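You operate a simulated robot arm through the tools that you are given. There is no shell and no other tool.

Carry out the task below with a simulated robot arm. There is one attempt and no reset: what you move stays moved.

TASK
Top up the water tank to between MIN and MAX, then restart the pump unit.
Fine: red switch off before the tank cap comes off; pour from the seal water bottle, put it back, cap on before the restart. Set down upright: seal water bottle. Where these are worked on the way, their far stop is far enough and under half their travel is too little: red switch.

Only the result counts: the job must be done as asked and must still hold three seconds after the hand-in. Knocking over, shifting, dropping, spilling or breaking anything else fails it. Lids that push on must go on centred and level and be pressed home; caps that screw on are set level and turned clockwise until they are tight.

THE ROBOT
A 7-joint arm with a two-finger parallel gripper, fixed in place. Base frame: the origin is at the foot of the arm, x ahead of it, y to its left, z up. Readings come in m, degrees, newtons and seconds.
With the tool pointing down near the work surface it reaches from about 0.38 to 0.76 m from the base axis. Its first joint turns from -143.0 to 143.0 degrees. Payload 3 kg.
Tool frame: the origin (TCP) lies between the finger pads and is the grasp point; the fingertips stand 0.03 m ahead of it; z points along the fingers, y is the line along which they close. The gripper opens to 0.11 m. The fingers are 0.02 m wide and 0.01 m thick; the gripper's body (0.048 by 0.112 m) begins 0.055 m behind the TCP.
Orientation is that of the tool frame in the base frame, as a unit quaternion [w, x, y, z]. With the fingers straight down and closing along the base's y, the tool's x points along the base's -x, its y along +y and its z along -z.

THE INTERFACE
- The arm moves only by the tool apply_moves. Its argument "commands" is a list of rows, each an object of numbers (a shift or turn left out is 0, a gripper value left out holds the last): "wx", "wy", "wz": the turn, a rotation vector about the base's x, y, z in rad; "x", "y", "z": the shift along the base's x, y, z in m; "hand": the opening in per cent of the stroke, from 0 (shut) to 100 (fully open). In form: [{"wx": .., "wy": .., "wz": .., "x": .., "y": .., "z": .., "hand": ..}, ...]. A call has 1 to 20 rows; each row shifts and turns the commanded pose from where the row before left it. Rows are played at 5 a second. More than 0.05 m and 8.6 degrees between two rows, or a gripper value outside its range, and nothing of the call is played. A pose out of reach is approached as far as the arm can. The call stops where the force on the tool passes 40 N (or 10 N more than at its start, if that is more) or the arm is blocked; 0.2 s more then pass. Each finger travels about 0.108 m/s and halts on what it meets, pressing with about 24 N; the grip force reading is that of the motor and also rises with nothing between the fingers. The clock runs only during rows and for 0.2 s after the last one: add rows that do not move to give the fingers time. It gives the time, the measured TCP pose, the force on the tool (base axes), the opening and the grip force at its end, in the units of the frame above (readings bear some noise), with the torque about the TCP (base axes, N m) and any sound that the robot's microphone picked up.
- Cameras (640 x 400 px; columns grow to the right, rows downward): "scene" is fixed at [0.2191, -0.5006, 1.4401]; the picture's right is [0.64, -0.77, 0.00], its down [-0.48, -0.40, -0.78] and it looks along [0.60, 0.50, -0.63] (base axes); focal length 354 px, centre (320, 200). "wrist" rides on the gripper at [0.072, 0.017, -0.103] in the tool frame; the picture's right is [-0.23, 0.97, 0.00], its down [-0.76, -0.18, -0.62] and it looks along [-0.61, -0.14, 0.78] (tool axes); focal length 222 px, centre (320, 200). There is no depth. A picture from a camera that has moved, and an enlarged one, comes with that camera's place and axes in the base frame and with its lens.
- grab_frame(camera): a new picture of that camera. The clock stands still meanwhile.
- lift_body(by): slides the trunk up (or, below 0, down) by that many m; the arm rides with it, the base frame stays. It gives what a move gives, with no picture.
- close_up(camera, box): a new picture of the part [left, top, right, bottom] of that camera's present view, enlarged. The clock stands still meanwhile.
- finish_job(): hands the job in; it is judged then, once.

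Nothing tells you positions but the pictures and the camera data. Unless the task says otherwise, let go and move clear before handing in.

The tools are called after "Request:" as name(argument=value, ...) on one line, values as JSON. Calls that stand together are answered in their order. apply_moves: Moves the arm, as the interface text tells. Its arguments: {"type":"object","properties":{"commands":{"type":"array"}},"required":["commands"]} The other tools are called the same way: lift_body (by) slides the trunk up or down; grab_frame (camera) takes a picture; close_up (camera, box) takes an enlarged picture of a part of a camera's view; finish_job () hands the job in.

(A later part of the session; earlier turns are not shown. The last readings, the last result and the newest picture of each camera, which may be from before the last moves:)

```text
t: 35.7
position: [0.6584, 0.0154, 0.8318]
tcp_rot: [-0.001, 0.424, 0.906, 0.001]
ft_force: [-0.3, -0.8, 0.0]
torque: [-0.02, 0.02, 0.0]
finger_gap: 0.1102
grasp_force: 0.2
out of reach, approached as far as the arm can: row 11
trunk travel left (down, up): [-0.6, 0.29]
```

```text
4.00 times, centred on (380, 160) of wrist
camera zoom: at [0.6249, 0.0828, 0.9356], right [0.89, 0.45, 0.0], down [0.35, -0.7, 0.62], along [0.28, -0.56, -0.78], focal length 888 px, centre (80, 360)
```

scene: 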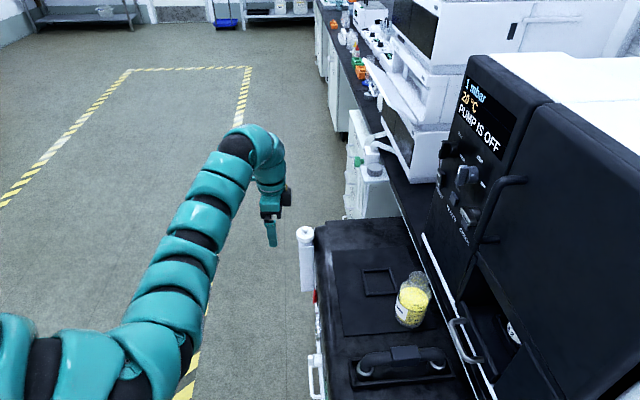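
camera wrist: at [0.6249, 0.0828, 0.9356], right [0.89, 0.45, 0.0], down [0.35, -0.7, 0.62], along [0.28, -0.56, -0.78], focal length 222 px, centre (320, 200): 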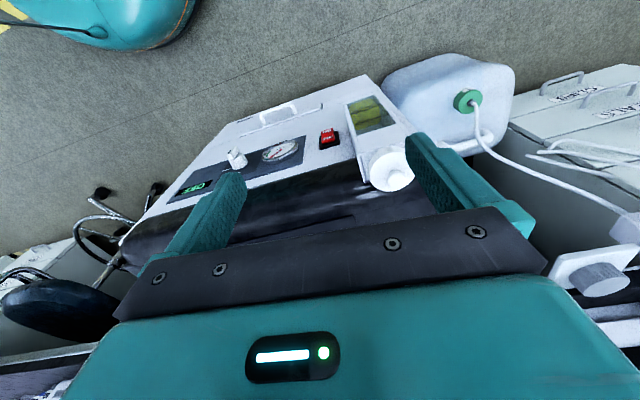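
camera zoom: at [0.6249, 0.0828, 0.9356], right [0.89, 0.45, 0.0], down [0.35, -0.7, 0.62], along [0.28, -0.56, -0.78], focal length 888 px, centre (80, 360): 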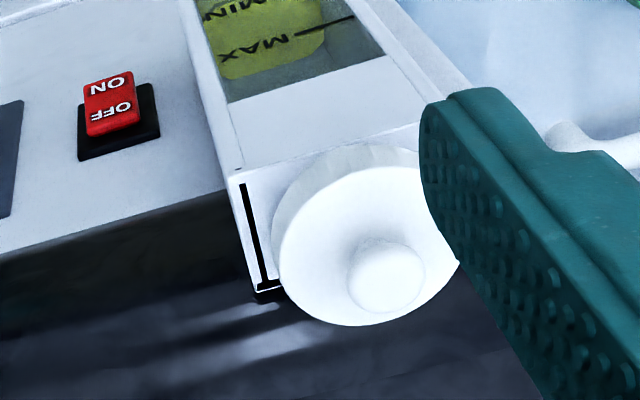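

Two wrist views agree on the cap knob at (0.756, 0.002), with the skirt spanning roughly z 0.711–0.724. I'll centre the open gripper over it and come down part way, then check.

Request:
apply_moves(commands=[{"x": 0.0325, "y": -0.0045, "hand": 75}, {"x": 0.0325, "y": -0.0045}, {"x": 0.0325, "y": -0.0045}, {"z": -0.03}, {}])

Request:
grab_frame(camera="wrist")

Request:
close_up(camera="scene", box=[270, 190, 350, 270])

```text
t: 36.9
position: [0.7559, 0.0023, 0.802]
tcp_rot: [0.0, 0.424, 0.906, 0.001]
ft_force: [0.0, 0.8, 0.3]
torque: [-0.02, 0.02, -0.02]
finger_gap: 0.0824
grasp_force: 0.1
trunk travel left (down, up): [-0.6, 0.29]
```

```text
taken
camera wrist: at [0.7221, 0.0679, 0.9063], right [0.89, 0.45, 0.0], down [0.35, -0.7, 0.62], along [0.28, -0.56, -0.78], focal length 222 px, centre (320, 200)
```

wrist: 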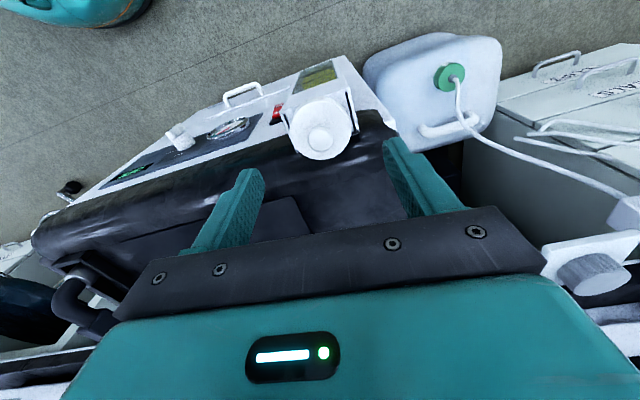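

```text
5.00 times, centred on (310, 230) of scene
camera zoom: at [0.2191, -0.5006, 1.4401], right [0.64, -0.77, 0.0], down [-0.48, -0.4, -0.78], along [0.6, 0.5, -0.63], focal length 1767 px, centre (370, 50)
```

zoom: 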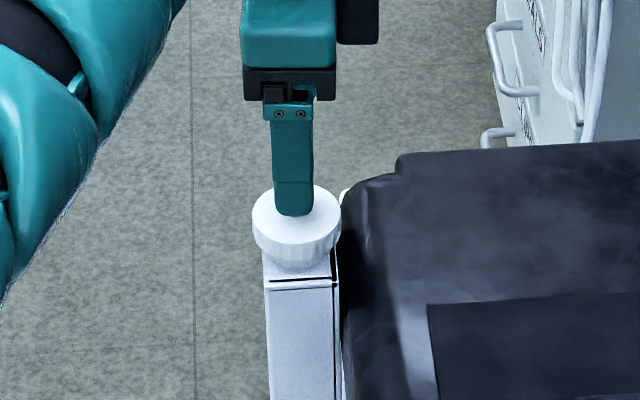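

Request:
close_up(camera="wrist", box=[280, 80, 380, 180])

```text
4.00 times, centred on (330, 130) of wrist
camera zoom: at [0.7221, 0.0679, 0.9063], right [0.89, 0.45, 0.0], down [0.35, -0.7, 0.62], along [0.28, -0.56, -0.78], focal length 888 px, centre (280, 480)
```

zoom: 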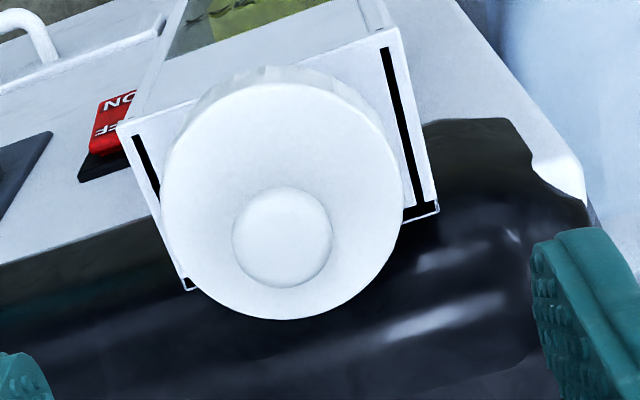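

Alignment is within about 2 mm, so I'll nudge 1.5 mm outward and descend so the pads straddle the skirt, watching for contact.

Request:
apply_moves(commands=[{"x": -0.0008, "y": 0.0013, "z": -0.02}, {"z": -0.02}, {"z": -0.018}, {}])

Request:
close_up(camera="scene", box=[280, 210, 340, 270])

Request:
grab_frame(camera="wrist")

```text
t: 37.9
position: [0.7555, 0.0037, 0.7449]
tcp_rot: [0.0, 0.424, 0.905, 0.001]
ft_force: [0.3, -0.3, 0.6]
torque: [0.01, 0.05, 0.01]
finger_gap: 0.0825
grasp_force: 0.0
trunk travel left (down, up): [-0.6, 0.29]
```

```text
6.67 times, centred on (310, 240) of scene
camera zoom: at [0.2191, -0.5006, 1.4401], right [0.64, -0.77, 0.0], down [-0.48, -0.4, -0.78], along [0.6, 0.5, -0.63], focal length 2356 px, centre (387, -67)
```

zoom: 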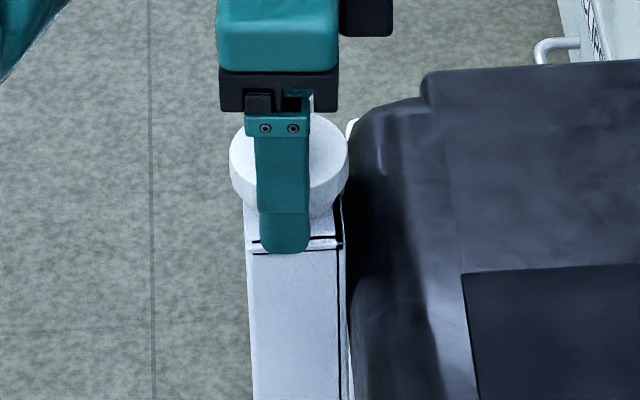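

```text
taken
camera wrist: at [0.7214, 0.0697, 0.8481], right [0.89, 0.45, 0.0], down [0.35, -0.7, 0.62], along [0.28, -0.56, -0.78], focal length 222 px, centre (320, 200)
```

wrist: 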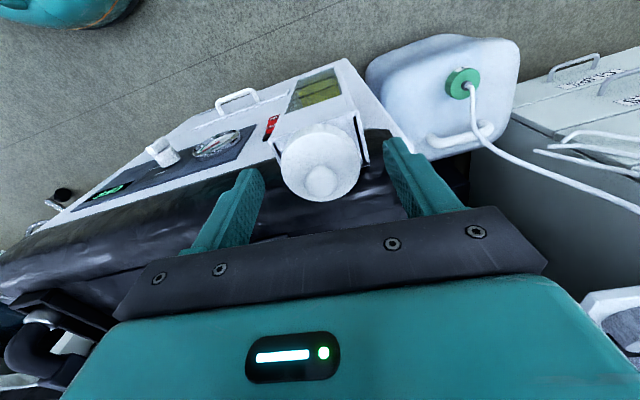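

Fingers straddle the cap without contact. I'll go down 2 mm more and close on the skirt.

Request:
apply_moves(commands=[{"z": -0.002}, {"hand": 0}, {}, {}, {}])

Request:
grab_frame(camera="wrist")

Request:
close_up(camera="scene", box=[280, 210, 340, 270])

```text
t: 39.1
position: [0.7554, 0.0047, 0.742]
tcp_rot: [0.0, 0.425, 0.905, 0.001]
ft_force: [1.3, 0.8, 0.3]
torque: [0.01, -0.01, 0.01]
finger_gap: 0.0495
grasp_force: 24.1
trunk travel left (down, up): [-0.6, 0.29]
heard: snap
```

```text
taken
camera wrist: at [0.7218, 0.0699, 0.846], right [0.89, 0.45, 0.0], down [0.35, -0.7, 0.62], along [0.28, -0.56, -0.78], focal length 222 px, centre (320, 200)
```

wrist: 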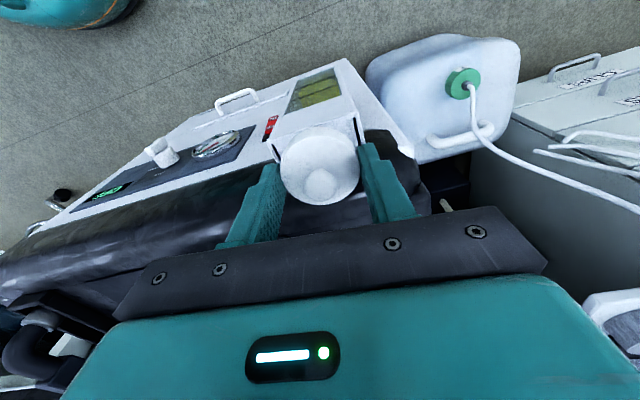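

```text
6.67 times, centred on (310, 240) of scene
camera zoom: at [0.2191, -0.5006, 1.4401], right [0.64, -0.77, 0.0], down [-0.48, -0.4, -0.78], along [0.6, 0.5, -0.63], focal length 2356 px, centre (387, -67)
```

zoom: 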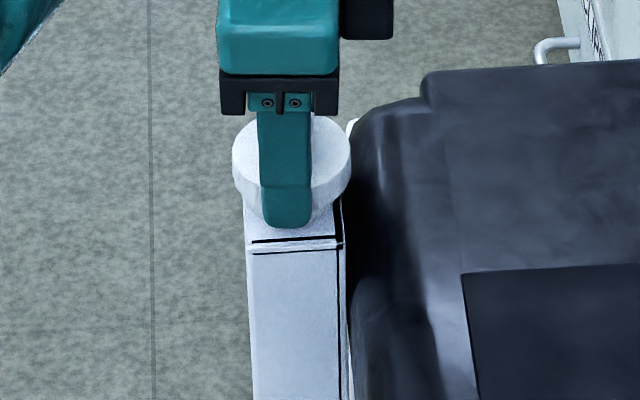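

A "snap" was heard as the fingers closed at 49.5 mm, and the cap shifted about 1 mm, which suggests a snap-on cap that has come loose. I'll lift by just 3 mm and read the force.

Request:
apply_moves(commands=[{"z": 0.0015}, {"z": 0.0015}, {}])

Request:
close_up(camera="scene", box=[280, 210, 340, 270])

```text
t: 39.9
position: [0.756, 0.0038, 0.7444]
tcp_rot: [0.001, 0.424, 0.906, 0.001]
ft_force: [-0.6, -0.3, 1.1]
torque: [-0.03, 0.03, -0.04]
finger_gap: 0.0494
grasp_force: 24.0
trunk travel left (down, up): [-0.6, 0.29]
```

```text
6.67 times, centred on (310, 240) of scene
camera zoom: at [0.2191, -0.5006, 1.4401], right [0.64, -0.77, 0.0], down [-0.48, -0.4, -0.78], along [0.6, 0.5, -0.63], focal length 2356 px, centre (387, -67)
```

zoom: 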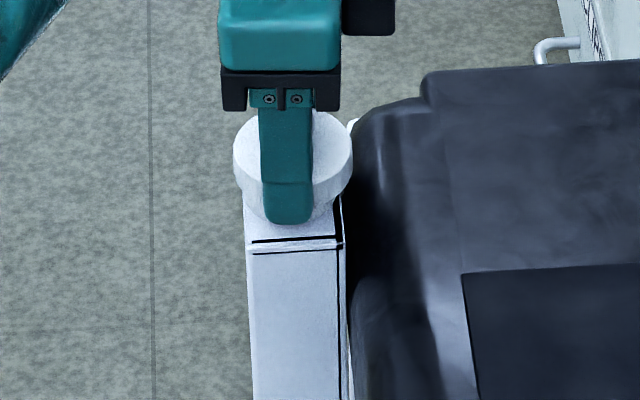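

Only about 1 N: the cap comes freely, so it is a push-on. I'll lift it straight up and look at the opening.

Request:
apply_moves(commands=[{"z": 0.01}, {"z": 0.02}, {"z": 0.03}, {"z": 0.03}, {}])

Request:
close_up(camera="scene", box=[270, 190, 350, 270])

Request:
grab_frame(camera="wrist")

```text
t: 41.1
position: [0.7546, 0.0026, 0.8345]
tcp_rot: [0.001, 0.425, 0.905, 0.001]
ft_force: [-0.5, -0.1, -0.4]
torque: [-0.02, 0.0, -0.03]
finger_gap: 0.0498
grasp_force: 23.6
trunk travel left (down, up): [-0.6, 0.29]
```

```text
5.00 times, centred on (310, 230) of scene
camera zoom: at [0.2191, -0.5006, 1.4401], right [0.64, -0.77, 0.0], down [-0.48, -0.4, -0.78], along [0.6, 0.5, -0.63], focal length 1767 px, centre (370, 50)
```

zoom: 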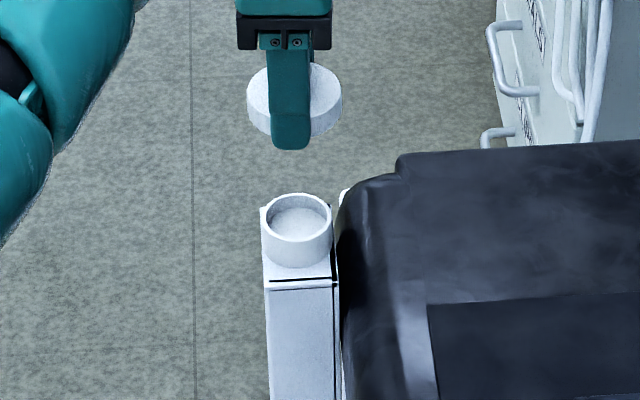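

```text
taken
camera wrist: at [0.7213, 0.0693, 0.939], right [0.89, 0.45, 0.0], down [0.35, -0.7, 0.62], along [0.28, -0.56, -0.78], focal length 222 px, centre (320, 200)
```

wrist: 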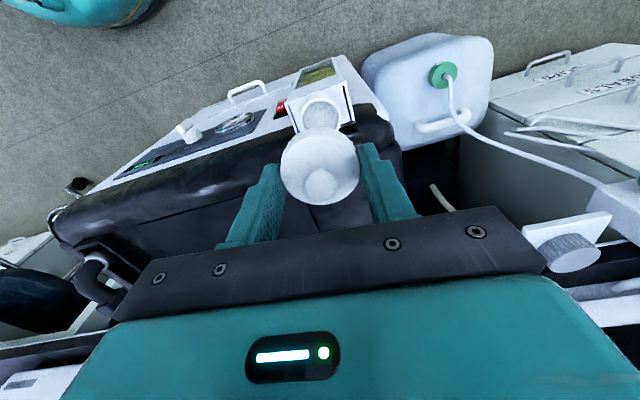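

The cap is off, revealing a white neck of roughly 41 mm. I'll carry it over the pump's flat top to a free spot between the square frame and the front edge, near (0.69, -0.19).

Request:
apply_moves(commands=[{"x": -0.0125, "y": -0.0385}, {"x": -0.0125, "y": -0.0395}, {"x": -0.0125, "y": -0.0395}, {"x": -0.0125, "y": -0.0395}, {"x": -0.0125, "y": -0.0385}, {}])

Request:
grab_frame(camera="wrist")

Request:
close_up(camera="scene", box=[280, 200, 440, 340])

```text
t: 42.5
position: [0.6935, -0.1922, 0.8347]
tcp_rot: [-0.001, 0.425, 0.905, 0.0]
ft_force: [0.3, 0.5, -0.6]
torque: [-0.01, 0.0, 0.02]
finger_gap: 0.0495
grasp_force: 24.2
trunk travel left (down, up): [-0.6, 0.29]
```

```text
taken
camera wrist: at [0.6598, -0.1259, 0.9378], right [0.89, 0.45, 0.0], down [0.35, -0.7, 0.62], along [0.28, -0.56, -0.78], focal length 222 px, centre (320, 200)
```

wrist: 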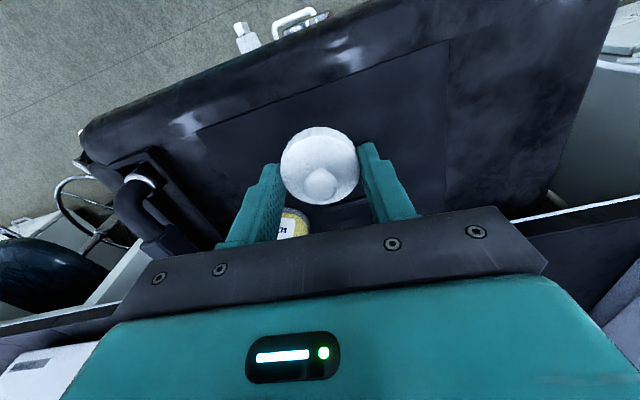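

```text
2.86 times, centred on (360, 270) of scene
camera zoom: at [0.2191, -0.5006, 1.4401], right [0.64, -0.77, 0.0], down [-0.48, -0.4, -0.78], along [0.6, 0.5, -0.63], focal length 1010 px, centre (206, 0)
```

zoom: 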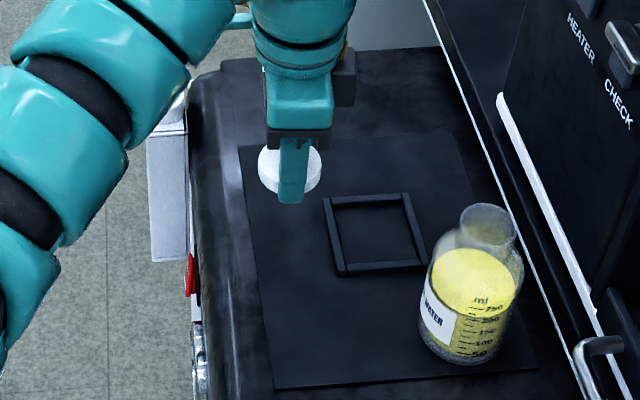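

The spot beneath the cap is flat and clear of frame and bottle. I'll lower, first quickly then in small steps, watching the force for touchdown.

Request:
apply_moves(commands=[{"z": -0.025}, {"z": -0.025}, {"z": -0.02}, {"z": -0.004}, {"z": -0.004}, {"z": -0.003}, {}])

Request:
close_up(camera="scene", box=[320, 220, 400, 290])

```text
t: 44.1
position: [0.6936, -0.1908, 0.753]
tcp_rot: [0.0, 0.424, 0.905, 0.001]
ft_force: [-1.2, 0.5, -0.6]
torque: [0.01, -0.01, 0.0]
finger_gap: 0.0497
grasp_force: 24.6
trunk travel left (down, up): [-0.6, 0.29]
```

```text
5.71 times, centred on (360, 255) of scene
camera zoom: at [0.2191, -0.5006, 1.4401], right [0.64, -0.77, 0.0], down [-0.48, -0.4, -0.78], along [0.6, 0.5, -0.63], focal length 2020 px, centre (91, -114)
```

zoom: 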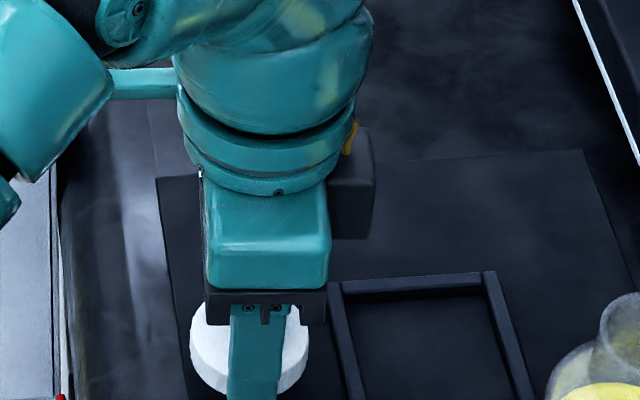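

Request:
apply_moves(commands=[{"z": -0.002}, {"z": -0.002}, {"z": -0.002}, {"z": -0.002}, {}])

```text
t: 45.3
position: [0.6944, -0.1923, 0.746]
tcp_rot: [0.001, 0.424, 0.906, 0.001]
ft_force: [0.0, 0.0, -0.4]
torque: [0.03, -0.03, -0.03]
finger_gap: 0.0498
grasp_force: 23.8
trunk travel left (down, up): [-0.6, 0.29]
```

No contact yet at TCP z 0.746; the pump top must lie a little lower. I'll continue in 1.5 mm steps.

Request:
apply_moves(commands=[{"z": -0.0015}, {"z": -0.0015}, {"z": -0.0015}, {}])

Request:
close_up(camera="scene", box=[320, 240, 400, 310])

```text
t: 46.3
position: [0.6947, -0.1916, 0.7419]
tcp_rot: [0.001, 0.424, 0.906, 0.001]
ft_force: [-1.0, 0.0, -0.3]
torque: [0.02, -0.02, 0.03]
finger_gap: 0.0497
grasp_force: 24.3
trunk travel left (down, up): [-0.6, 0.29]
```

```text
5.71 times, centred on (360, 275) of scene
camera zoom: at [0.2191, -0.5006, 1.4401], right [0.64, -0.77, 0.0], down [-0.48, -0.4, -0.78], along [0.6, 0.5, -0.63], focal length 2020 px, centre (91, -229)
```

zoom: 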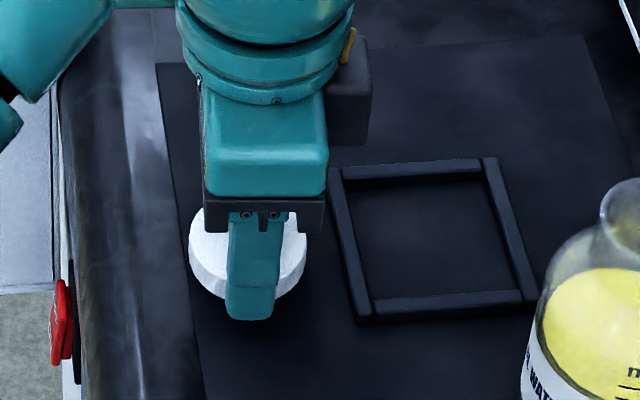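

Request:
apply_moves(commands=[{"z": -0.0015}, {"z": -0.0015}, {"z": -0.0015}, {"z": -0.0015}, {}])

```text
t: 47.5
position: [0.6926, -0.192, 0.7345]
tcp_rot: [0.0, 0.424, 0.906, 0.001]
ft_force: [0.5, 1.0, 0.7]
torque: [0.01, 0.0, 0.0]
finger_gap: 0.0496
grasp_force: 24.0
trunk travel left (down, up): [-0.6, 0.29]
```

Request:
apply_moves(commands=[{"z": -0.0015}, {"z": -0.0015}, {"z": -0.0015}, {}])

Request:
close_up(camera="scene", box=[320, 240, 400, 310])

Request:
grab_frame(camera="wrist")

```text
t: 48.5
position: [0.6928, -0.1933, 0.7344]
tcp_rot: [0.003, 0.425, 0.905, 0.001]
ft_force: [2.1, -1.8, 27.8]
torque: [-0.06, -0.05, -0.02]
finger_gap: 0.0499
grasp_force: 23.8
trunk travel left (down, up): [-0.6, 0.29]
```

```text
5.71 times, centred on (360, 275) of scene
camera zoom: at [0.2191, -0.5006, 1.4401], right [0.64, -0.77, 0.0], down [-0.48, -0.4, -0.78], along [0.6, 0.5, -0.63], focal length 2020 px, centre (91, -229)
```

zoom: 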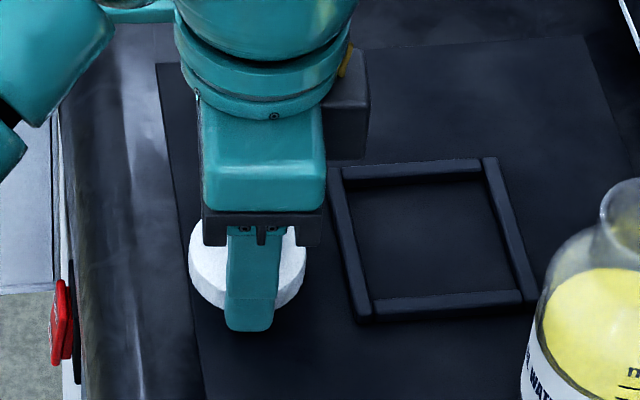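

```text
taken
camera wrist: at [0.6585, -0.1261, 0.8371], right [0.89, 0.45, 0.01], down [0.35, -0.7, 0.63], along [0.28, -0.56, -0.78], focal length 222 px, centre (320, 200)
```

wrist: 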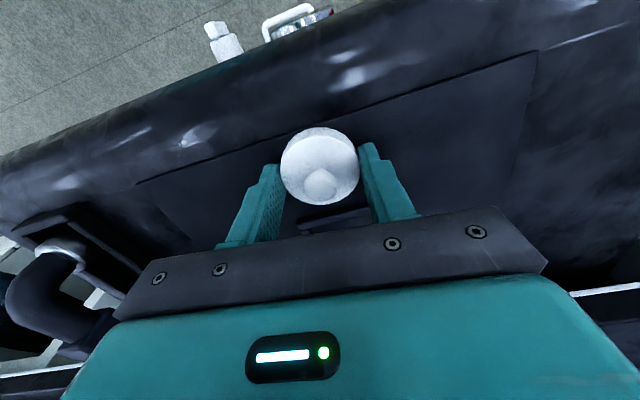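

Touchdown at TCP z≈0.734 with 28 N. I'll ease off to near zero force and then open the fingers a little.

Request:
apply_moves(commands=[{"z": 0.004}, {}, {"hand": 52}, {"hand": 60}, {"hand": 68}, {}])

Request:
grab_frame(camera="wrist")

Request:
close_up(camera="scene", box=[320, 240, 400, 310])

```text
t: 49.9
position: [0.6917, -0.1918, 0.7344]
tcp_rot: [-0.001, 0.424, 0.905, 0.001]
ft_force: [0.4, -0.2, 0.0]
torque: [-0.04, 0.03, 0.01]
finger_gap: 0.075
grasp_force: 0.1
trunk travel left (down, up): [-0.6, 0.29]
```

```text
taken
camera wrist: at [0.659, -0.1263, 0.8384], right [0.89, 0.45, 0.0], down [0.35, -0.7, 0.62], along [0.28, -0.56, -0.78], focal length 222 px, centre (320, 200)
```

wrist: 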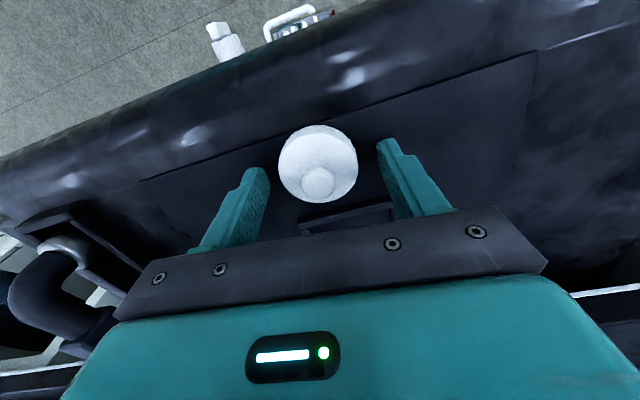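

```text
5.71 times, centred on (360, 275) of scene
camera zoom: at [0.2191, -0.5006, 1.4401], right [0.64, -0.77, 0.0], down [-0.48, -0.4, -0.78], along [0.6, 0.5, -0.63], focal length 2020 px, centre (91, -229)
```

zoom: 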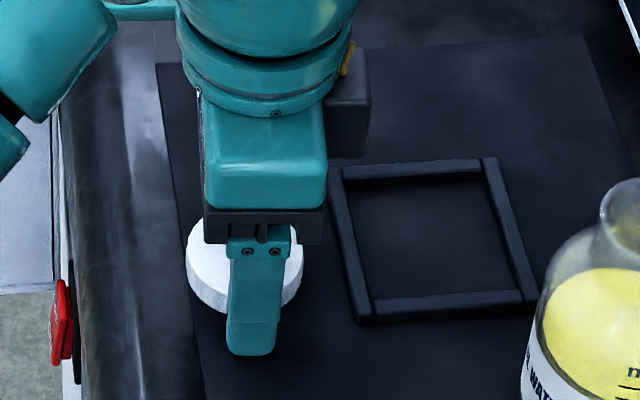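

The cap sits level on the pump top at about (0.692, -0.192). I'll rise straight up and look at both the cap and the bottle.

Request:
apply_moves(commands=[{"z": 0.02}, {"z": 0.03}, {"z": 0.04}, {"z": 0.04}, {}])

Request:
grab_frame(camera="wrist")

Request:
grab_frame(camera="scene")

```text
t: 51.1
position: [0.7044, -0.196, 0.8563]
tcp_rot: [0.0, 0.424, 0.906, 0.0]
ft_force: [0.5, -0.2, -0.7]
torque: [0.04, -0.01, 0.01]
finger_gap: 0.0751
grasp_force: 0.0
out of reach, approached as far as the arm can: row 4
trunk travel left (down, up): [-0.6, 0.29]
```

```text
taken
camera wrist: at [0.671, -0.1295, 0.9585], right [0.89, 0.45, 0.0], down [0.35, -0.7, 0.62], along [0.28, -0.56, -0.78], focal length 222 px, centre (320, 200)
```

wrist: 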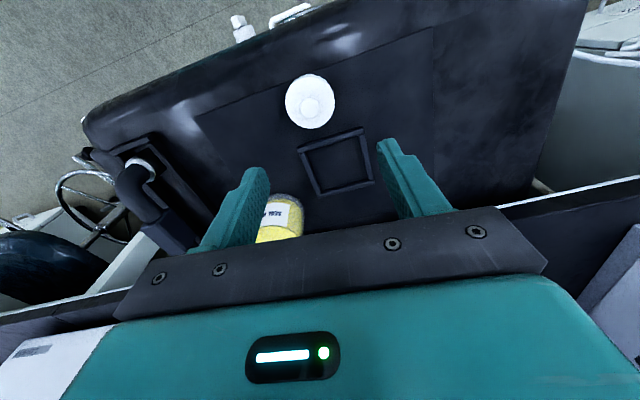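

```text
taken
```

scene: 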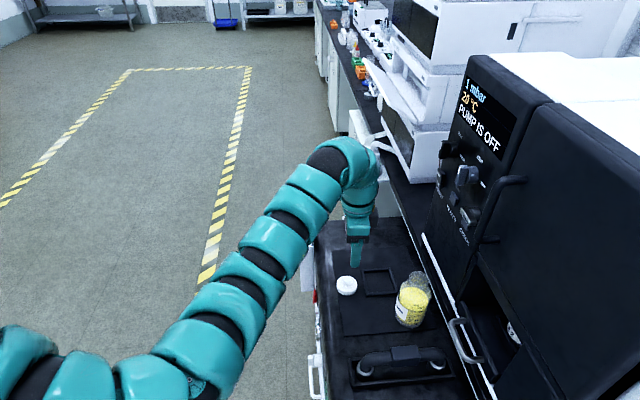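

The cap rests safely on the pump top. For the bottle I'll pitch the tool to about 35° below horizontal, heading into the panel direction, so the wrist camera stays clear of the pump top.

Request:
apply_moves(commands=[{"wx": -0.1054, "wy": -0.0876, "hand": 100}, {"wx": -0.1054, "wy": -0.0876}, {"wx": -0.1054, "wy": -0.0876}, {"wx": -0.1054, "wy": -0.0876}, {"wx": -0.1054, "wy": -0.0876}, {"wx": -0.1054, "wy": -0.0876}, {"wx": -0.1054, "wy": -0.0876}, {}])

Request:
grab_frame(camera="wrist")

Request:
grab_frame(camera="scene")

```text
t: 52.9
position: [0.7048, -0.1953, 0.8552]
tcp_rot: [0.417, 0.377, 0.804, -0.195]
ft_force: [0.4, 0.1, 0.4]
torque: [-0.01, 0.02, 0.0]
finger_gap: 0.11
grasp_force: 0.1
trunk travel left (down, up): [-0.6, 0.29]
```

```text
taken
camera wrist: at [0.6362, -0.0881, 0.8552], right [0.83, 0.52, 0.19], down [-0.18, -0.06, 0.98], along [0.52, -0.85, 0.05], focal length 222 px, centre (320, 200)
```

wrist: 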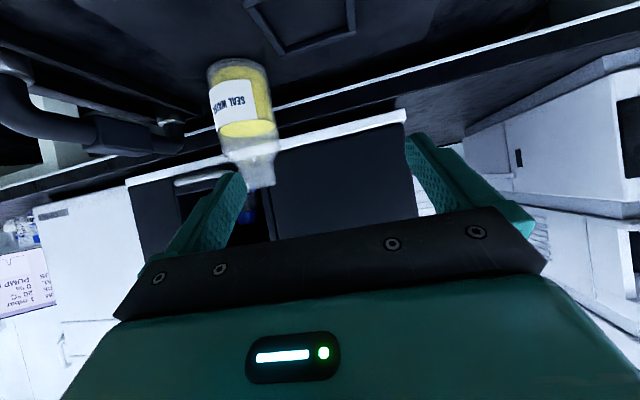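

```text
taken
```

scene: 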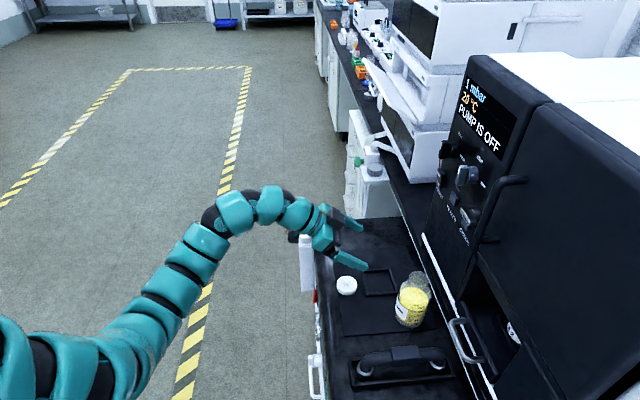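

The bottle stands clearly in view (upside-down image). I'll enlarge it to fix its position and liquid level.

Request:
close_up(camera="wrist", box=[180, 40, 340, 200])

```text
2.50 times, centred on (260, 120) of wrist
camera zoom: at [0.6362, -0.0881, 0.8552], right [0.83, 0.52, 0.19], down [-0.18, -0.06, 0.98], along [0.52, -0.85, 0.05], focal length 555 px, centre (470, 400)
```

zoom: 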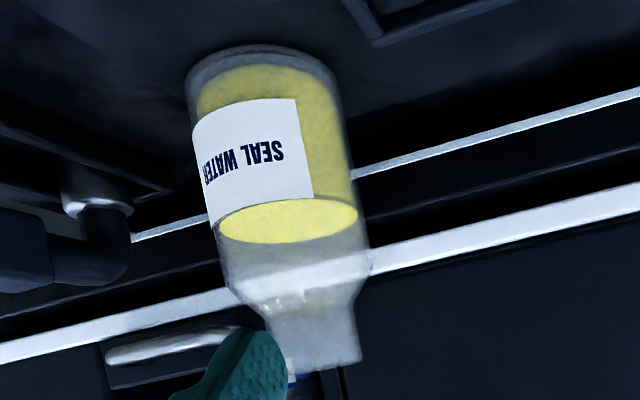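

The bottle stands at about (0.7185, -0.358): body Ø70 mm, base z≈0.704, mouth z≈0.838, liquid to ≈0.766. I'll check the gripper's outline in the scene view, since its camera housing must clear the pump top.

Request:
close_up(camera="scene", box=[270, 180, 390, 300])

```text
3.33 times, centred on (330, 240) of scene
camera zoom: at [0.2191, -0.5006, 1.4401], right [0.64, -0.77, 0.0], down [-0.48, -0.4, -0.78], along [0.6, 0.5, -0.63], focal length 1178 px, centre (287, 67)
```

zoom: 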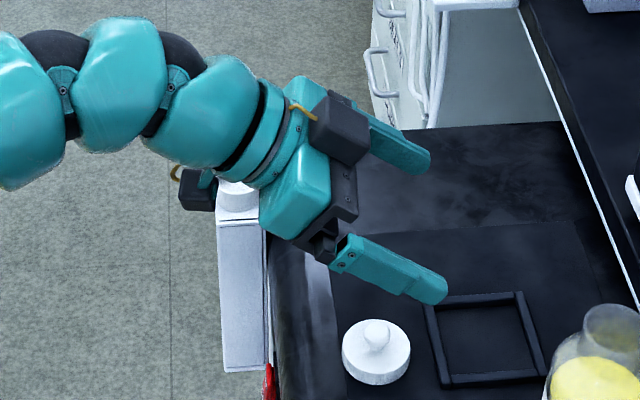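

I can see the camera housing on the near/under side, so a 20° pitch with the TCP at z≈0.768 keeps it clear of the pump top. I'll flatten the pitch, move to a pre-grasp point 12 cm short of the bottle, and lower the trunk a little.

Request:
apply_moves(commands=[{"wx": -0.102, "wy": -0.0848, "x": -0.0167, "y": -0.0165}, {"wx": -0.102, "wy": -0.0848, "x": -0.0167, "y": -0.0165}, {"x": -0.0167, "y": -0.0165}, {"x": -0.0167, "y": -0.0165}, {}])

Request:
lift_body(by=-0.046)

Request:
grab_frame(camera="wrist")

Request:
grab_frame(camera="scene")

```text
t: 54.1
position: [0.6388, -0.2615, 0.8569]
tcp_rot: [0.521, 0.346, 0.741, -0.244]
ft_force: [0.1, -0.1, -0.1]
torque: [-0.01, 0.01, -0.01]
finger_gap: 0.1102
grasp_force: 0.1
trunk travel left (down, up): [-0.6, 0.29]
```

```text
t: 54.9
position: [0.6371, -0.2604, 0.8106]
tcp_rot: [0.521, 0.348, 0.74, -0.244]
ft_force: [-0.6, 1.5, 0.0]
torque: [0.03, 0.01, 0.02]
finger_gap: 0.1098
grasp_force: 0.1
trunk travel left (down, up): [-0.554, 0.336]
```

```text
taken
camera wrist: at [0.573, -0.1571, 0.7768], right [0.8, 0.56, 0.21], down [-0.35, 0.14, 0.93], along [0.49, -0.81, 0.31], focal length 222 px, centre (320, 200)
```

wrist: 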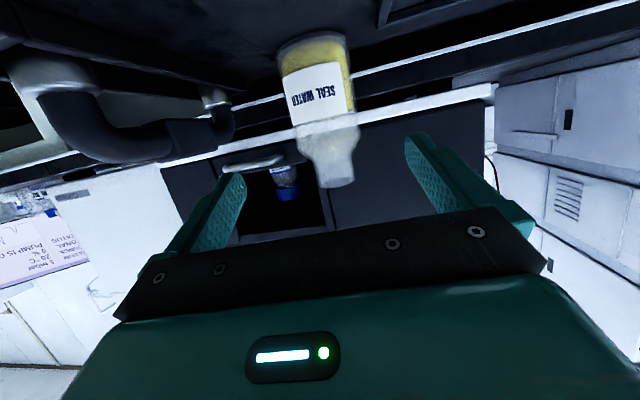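

```text
taken
```

scene: 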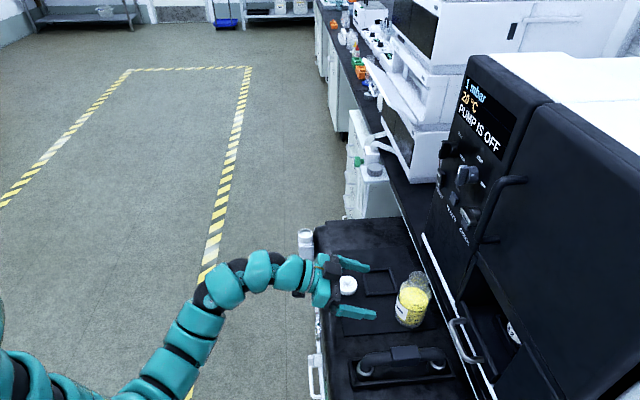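

Request:
close_up(camera="wrist", box=[240, 20, 420, 200])

```text
2.22 times, centred on (330, 110) of wrist
camera zoom: at [0.573, -0.1571, 0.7768], right [0.8, 0.56, 0.21], down [-0.35, 0.14, 0.93], along [0.49, -0.81, 0.31], focal length 494 px, centre (298, 400)
```

zoom: 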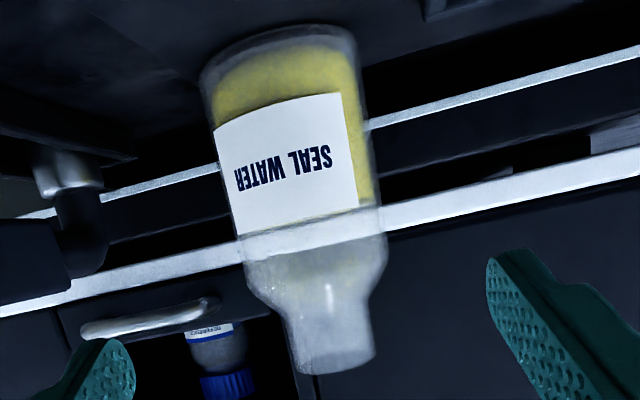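

Alignment sideways is within 2 mm. I'll advance along the tool axis toward the bottle, most of the way first.

Request:
apply_moves(commands=[{"x": 0.0149, "y": -0.0175, "z": -0.0085}, {"x": 0.0149, "y": -0.0175, "z": -0.0085}, {"x": 0.0149, "y": -0.0175, "z": -0.0085}, {}])

Request:
grab_frame(camera="wrist")

Request:
close_up(camera="scene", box=[310, 230, 450, 350])

```text
t: 55.9
position: [0.6817, -0.3138, 0.7855]
tcp_rot: [0.52, 0.348, 0.741, -0.244]
ft_force: [0.4, -0.4, 0.4]
torque: [0.02, 0.0, 0.0]
finger_gap: 0.1098
grasp_force: 0.1
trunk travel left (down, up): [-0.554, 0.336]
```

```text
taken
camera wrist: at [0.6168, -0.2094, 0.7516], right [0.8, 0.56, 0.21], down [-0.35, 0.14, 0.93], along [0.49, -0.81, 0.31], focal length 222 px, centre (320, 200)
```

wrist: 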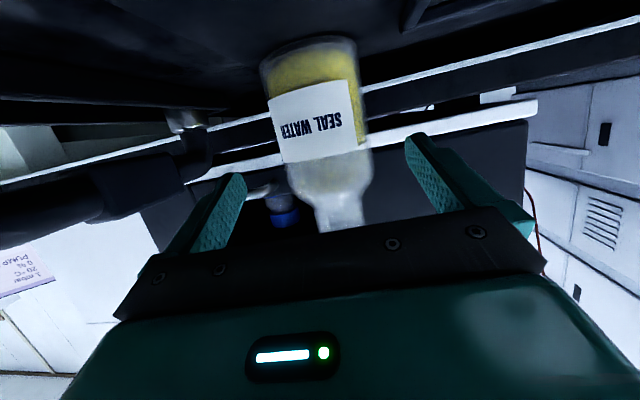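

```text
3.33 times, centred on (380, 290) of scene
camera zoom: at [0.2191, -0.5006, 1.4401], right [0.64, -0.77, 0.0], down [-0.48, -0.4, -0.78], along [0.6, 0.5, -0.63], focal length 1178 px, centre (120, -100)
```

zoom: 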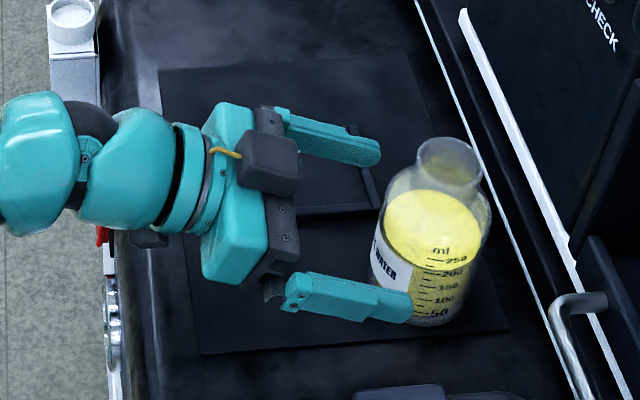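

The fingers are straddling the bottle properly. I'll go the last 4.5 cm slowly.

Request:
apply_moves(commands=[{"x": 0.01, "y": -0.0114, "z": -0.0058}, {"x": 0.01, "y": -0.0114, "z": -0.0058}, {"x": 0.01, "y": -0.0114, "z": -0.0058}, {}])

Request:
grab_frame(camera="wrist")

Request:
close_up(camera="scene", box=[310, 230, 450, 350])

```text
t: 56.9
position: [0.7109, -0.3458, 0.7664]
tcp_rot: [0.52, 0.347, 0.742, -0.243]
ft_force: [0.2, 0.5, -0.2]
torque: [0.03, 0.04, -0.02]
finger_gap: 0.1101
grasp_force: 0.0
trunk travel left (down, up): [-0.554, 0.336]
```

```text
taken
camera wrist: at [0.6456, -0.2429, 0.7334], right [0.8, 0.56, 0.21], down [-0.35, 0.14, 0.93], along [0.49, -0.81, 0.31], focal length 222 px, centre (320, 200)
```

wrist: 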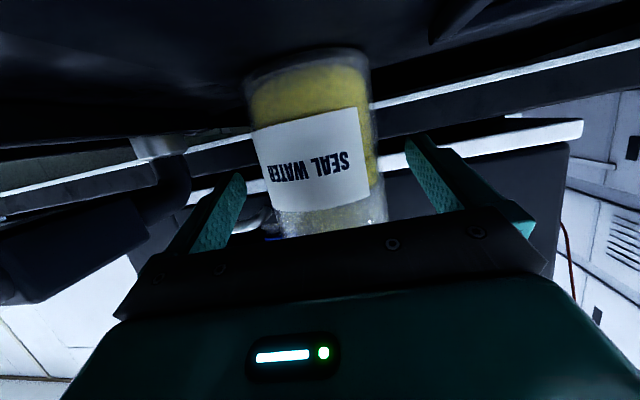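

```text
3.33 times, centred on (380, 290) of scene
camera zoom: at [0.2191, -0.5006, 1.4401], right [0.64, -0.77, 0.0], down [-0.48, -0.4, -0.78], along [0.6, 0.5, -0.63], focal length 1178 px, centre (120, -100)
```

zoom: 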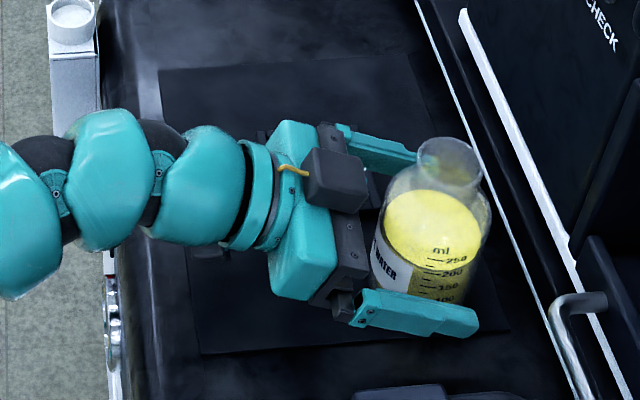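

The bottle lies centred between the pads, about 13 mm ahead of the TCP. I'll close gently in steps.

Request:
apply_moves(commands=[{"hand": 85}, {"hand": 75}, {"hand": 68}, {"hand": 64}, {"hand": 60}, {"hand": 0}, {}, {}])

Request:
close_up(camera="scene", box=[310, 230, 450, 350])

Request:
grab_frame(camera="wrist")

```text
t: 58.7
position: [0.7108, -0.3459, 0.7667]
tcp_rot: [0.521, 0.347, 0.74, -0.245]
ft_force: [1.3, 2.1, -0.3]
torque: [-0.01, 0.01, -0.03]
finger_gap: 0.0689
grasp_force: 23.8
trunk travel left (down, up): [-0.554, 0.336]
```

```text
3.33 times, centred on (380, 290) of scene
camera zoom: at [0.2191, -0.5006, 1.4401], right [0.64, -0.77, 0.0], down [-0.48, -0.4, -0.78], along [0.6, 0.5, -0.63], focal length 1178 px, centre (120, -100)
```

zoom: 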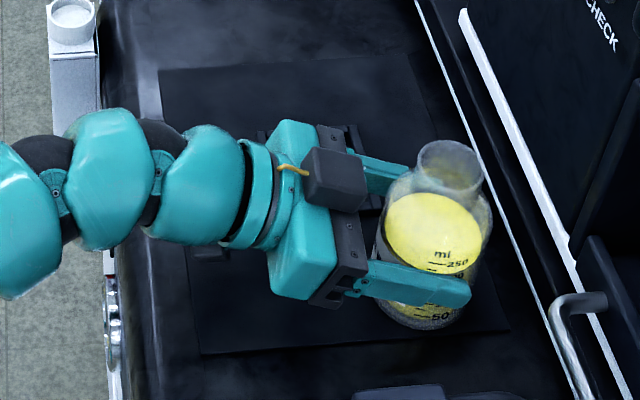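

```text
taken
camera wrist: at [0.6456, -0.2426, 0.7337], right [0.8, 0.56, 0.21], down [-0.35, 0.14, 0.93], along [0.49, -0.81, 0.31], focal length 222 px, centre (320, 200)
```

wrist: 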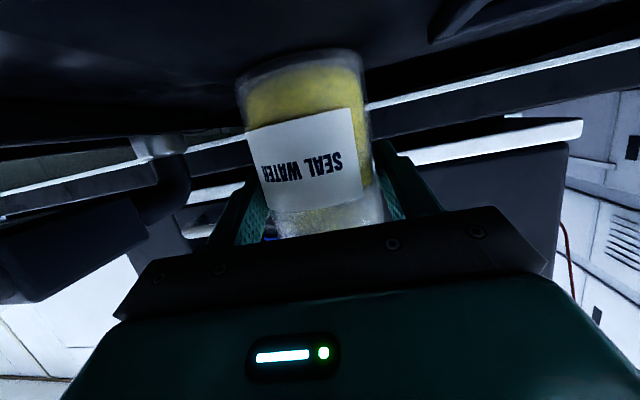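

Gripped at 68.9 mm with 24 N; the bottle slid about 3 mm when centring. I'll lift gently, with slow starts and stops to avoid sloshing.

Request:
apply_moves(commands=[{"z": 0.003}, {"z": 0.006}, {"z": 0.01}, {"z": 0.015}, {"z": 0.018}, {"z": 0.018}, {"z": 0.015}, {"z": 0.01}, {"z": 0.005}, {}])

Request:
grab_frame(camera="scene")

Request:
grab_frame(camera="wrist")

```text
t: 60.9
position: [0.7127, -0.3482, 0.8667]
tcp_rot: [0.52, 0.347, 0.741, -0.244]
ft_force: [0.9, -0.2, -4.9]
torque: [0.05, 0.06, 0.0]
finger_gap: 0.0685
grasp_force: 23.6
trunk travel left (down, up): [-0.554, 0.336]
```

```text
taken
```

scene: 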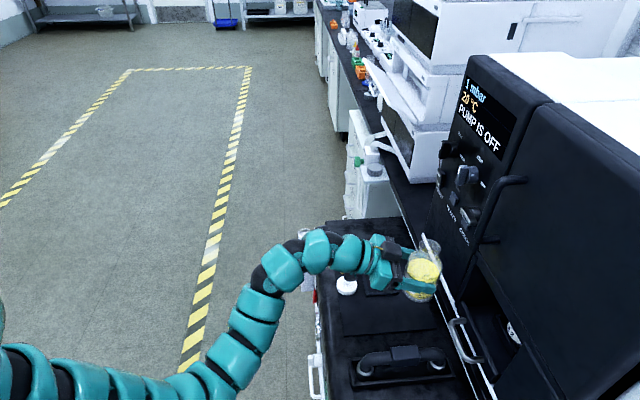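

```text
taken
camera wrist: at [0.6473, -0.2443, 0.8343], right [0.8, 0.56, 0.21], down [-0.35, 0.14, 0.93], along [0.49, -0.81, 0.3], focal length 222 px, centre (320, 200)
```

wrist: 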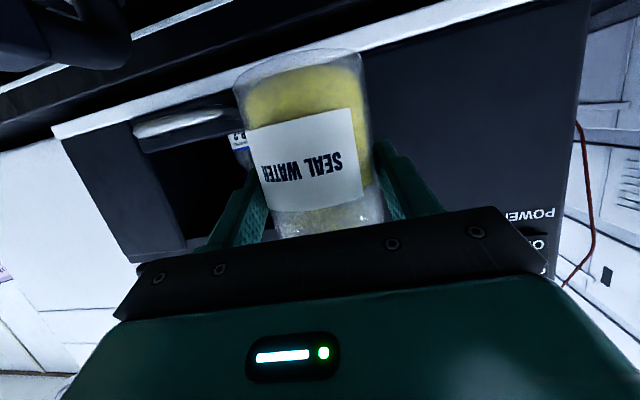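

The bottle (about 5 N) hangs upright and clear. I'll carry it slowly at this height to a waiting point beside and in front of the tank.

Request:
apply_moves(commands=[{"x": -0.0014, "y": 0.0058}, {"x": -0.0028, "y": 0.0117}, {"x": -0.0042, "y": 0.0175}, {"x": -0.0047, "y": 0.0194}, {"x": -0.0047, "y": 0.0194}, {"x": -0.0047, "y": 0.0194}, {"x": -0.0047, "y": 0.0194}, {"x": -0.0047, "y": 0.0194}, {"x": -0.0047, "y": 0.0194}, {"x": -0.0047, "y": 0.0194}, {"x": -0.0047, "y": 0.0194}, {"x": -0.0047, "y": 0.0194}, {"x": -0.0047, "y": 0.0194}, {"x": -0.0047, "y": 0.0194}, {"x": -0.0047, "y": 0.0194}, {"x": -0.0035, "y": 0.0146}, {"x": -0.0021, "y": 0.0087}, {"x": -0.0011, "y": 0.0044}, {}])

Request:
grab_frame(camera="scene")

Request:
grab_frame(camera="wrist")

```text
t: 64.9
position: [0.6408, -0.0528, 0.8672]
tcp_rot: [0.52, 0.347, 0.742, -0.243]
ft_force: [0.1, -0.2, -3.6]
torque: [0.03, 0.04, 0.06]
finger_gap: 0.0687
grasp_force: 23.8
trunk travel left (down, up): [-0.554, 0.336]
```

```text
taken
```

scene: 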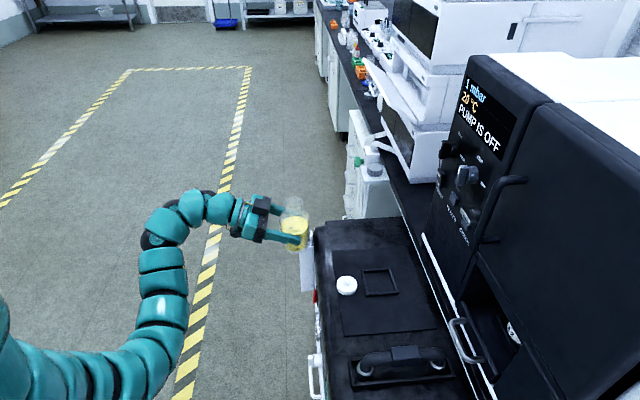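

```text
taken
camera wrist: at [0.5757, 0.0508, 0.8342], right [0.8, 0.56, 0.21], down [-0.35, 0.14, 0.93], along [0.49, -0.81, 0.3], focal length 222 px, centre (320, 200)
```

wrist: 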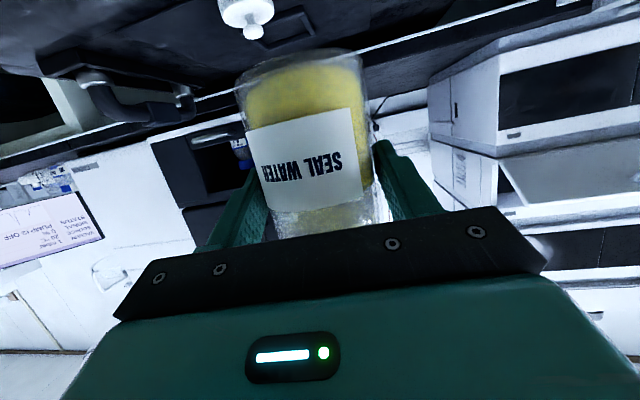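

The bottle waits at U≈0.46 along the panel, upright. I'll tip it to about 40° here, mouth toward the tank, still well below the angle at which anything could run out.

Request:
apply_moves(commands=[{"wx": -0.0279, "wy": 0.0336}, {"wx": -0.0558, "wy": 0.0671}, {"wx": -0.0558, "wy": 0.0671}, {"wx": -0.0558, "wy": 0.0671}, {"wx": -0.0558, "wy": 0.0671}, {"wx": -0.0558, "wy": 0.0671}, {"wx": -0.0558, "wy": 0.0671}, {"wx": -0.0279, "wy": 0.0336}, {}])

Request:
grab_frame(camera="scene")

Request:
grab_frame(camera="wrist")

```text
t: 66.9
position: [0.6412, -0.0524, 0.8664]
tcp_rot: [0.392, 0.173, 0.781, -0.455]
ft_force: [0.1, 0.1, -3.6]
torque: [0.08, 0.04, 0.0]
finger_gap: 0.0686
grasp_force: 24.0
trunk travel left (down, up): [-0.554, 0.336]
```

```text
taken
```

scene: 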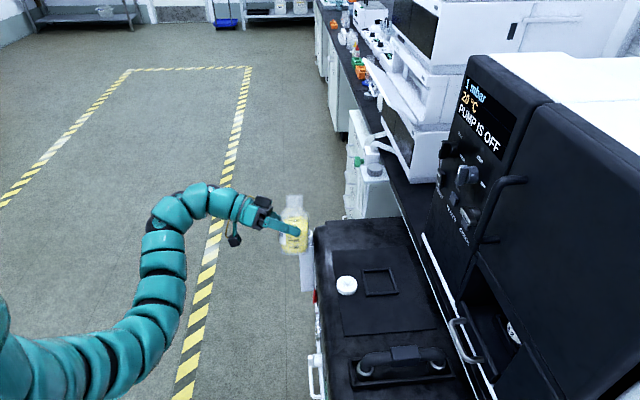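

```text
taken
camera wrist: at [0.559, 0.0374, 0.8296], right [0.76, 0.53, -0.39], down [0.09, 0.5, 0.86], along [0.65, -0.69, 0.33], focal length 222 px, centre (320, 200)
```

wrist: 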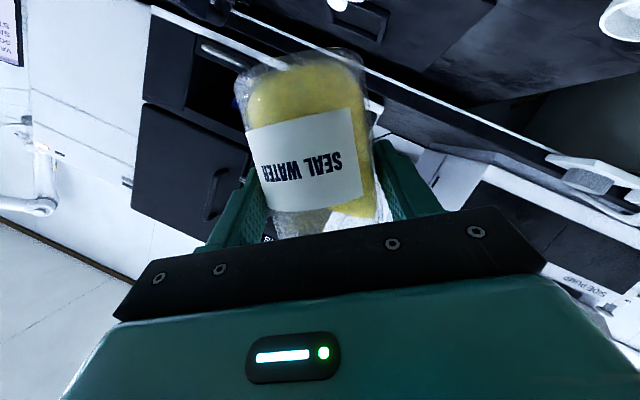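

Tilt is about 35° and the neck of the tank is visible at the upper right of the wrist view. I'll move the mouth over the opening, still high up, tipping to 40°.

Request:
apply_moves(commands=[{"x": 0.0106, "y": 0.0049, "z": -0.0112, "wx": -0.0112, "wy": 0.0134}, {"x": 0.0106, "y": 0.0049, "z": -0.0112, "wx": -0.0112, "wy": 0.0134}, {"x": 0.0106, "y": 0.0049, "z": -0.0112, "wx": -0.0112, "wy": 0.0134}, {"x": 0.0106, "y": 0.0049, "z": -0.0112, "wx": -0.0112, "wy": 0.0134}, {"x": 0.0106, "y": 0.0049, "z": -0.0112, "wx": -0.0112, "wy": 0.0134}, {}])

Request:
close_up(camera="scene", box=[230, 170, 350, 290])

Request:
grab_frame(camera="wrist")

```text
t: 68.3
position: [0.6929, -0.0267, 0.8099]
tcp_rot: [0.371, 0.148, 0.78, -0.482]
ft_force: [-0.4, 0.2, -4.1]
torque: [0.06, -0.03, -0.06]
finger_gap: 0.0684
grasp_force: 23.6
trunk travel left (down, up): [-0.554, 0.336]
```

```text
3.33 times, centred on (290, 230) of scene
camera zoom: at [0.2191, -0.5006, 1.4401], right [0.64, -0.77, 0.0], down [-0.48, -0.4, -0.78], along [0.6, 0.5, -0.63], focal length 1178 px, centre (420, 100)
```

zoom: 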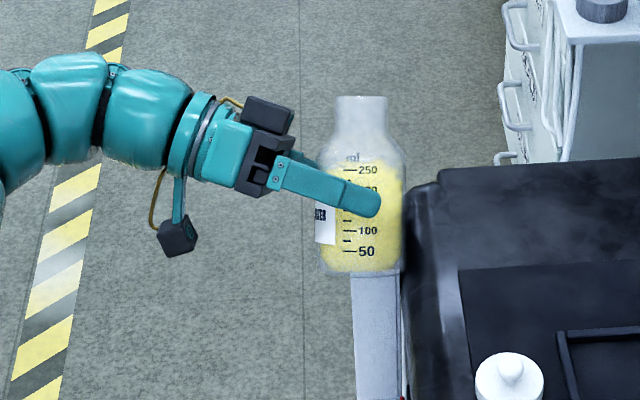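

```text
taken
camera wrist: at [0.6088, 0.06, 0.7741], right [0.73, 0.51, -0.46], down [0.14, 0.55, 0.83], along [0.67, -0.67, 0.32], focal length 222 px, centre (320, 200)
```

wrist: 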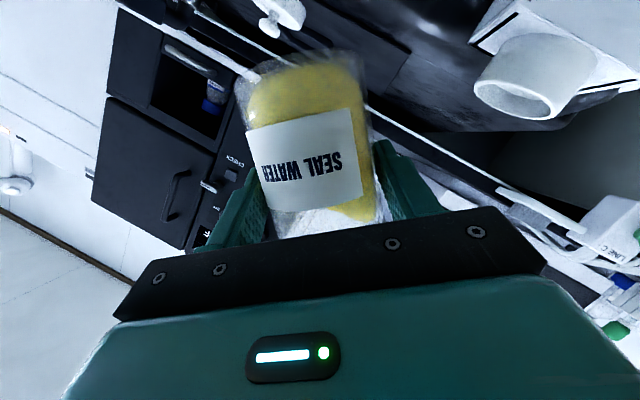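

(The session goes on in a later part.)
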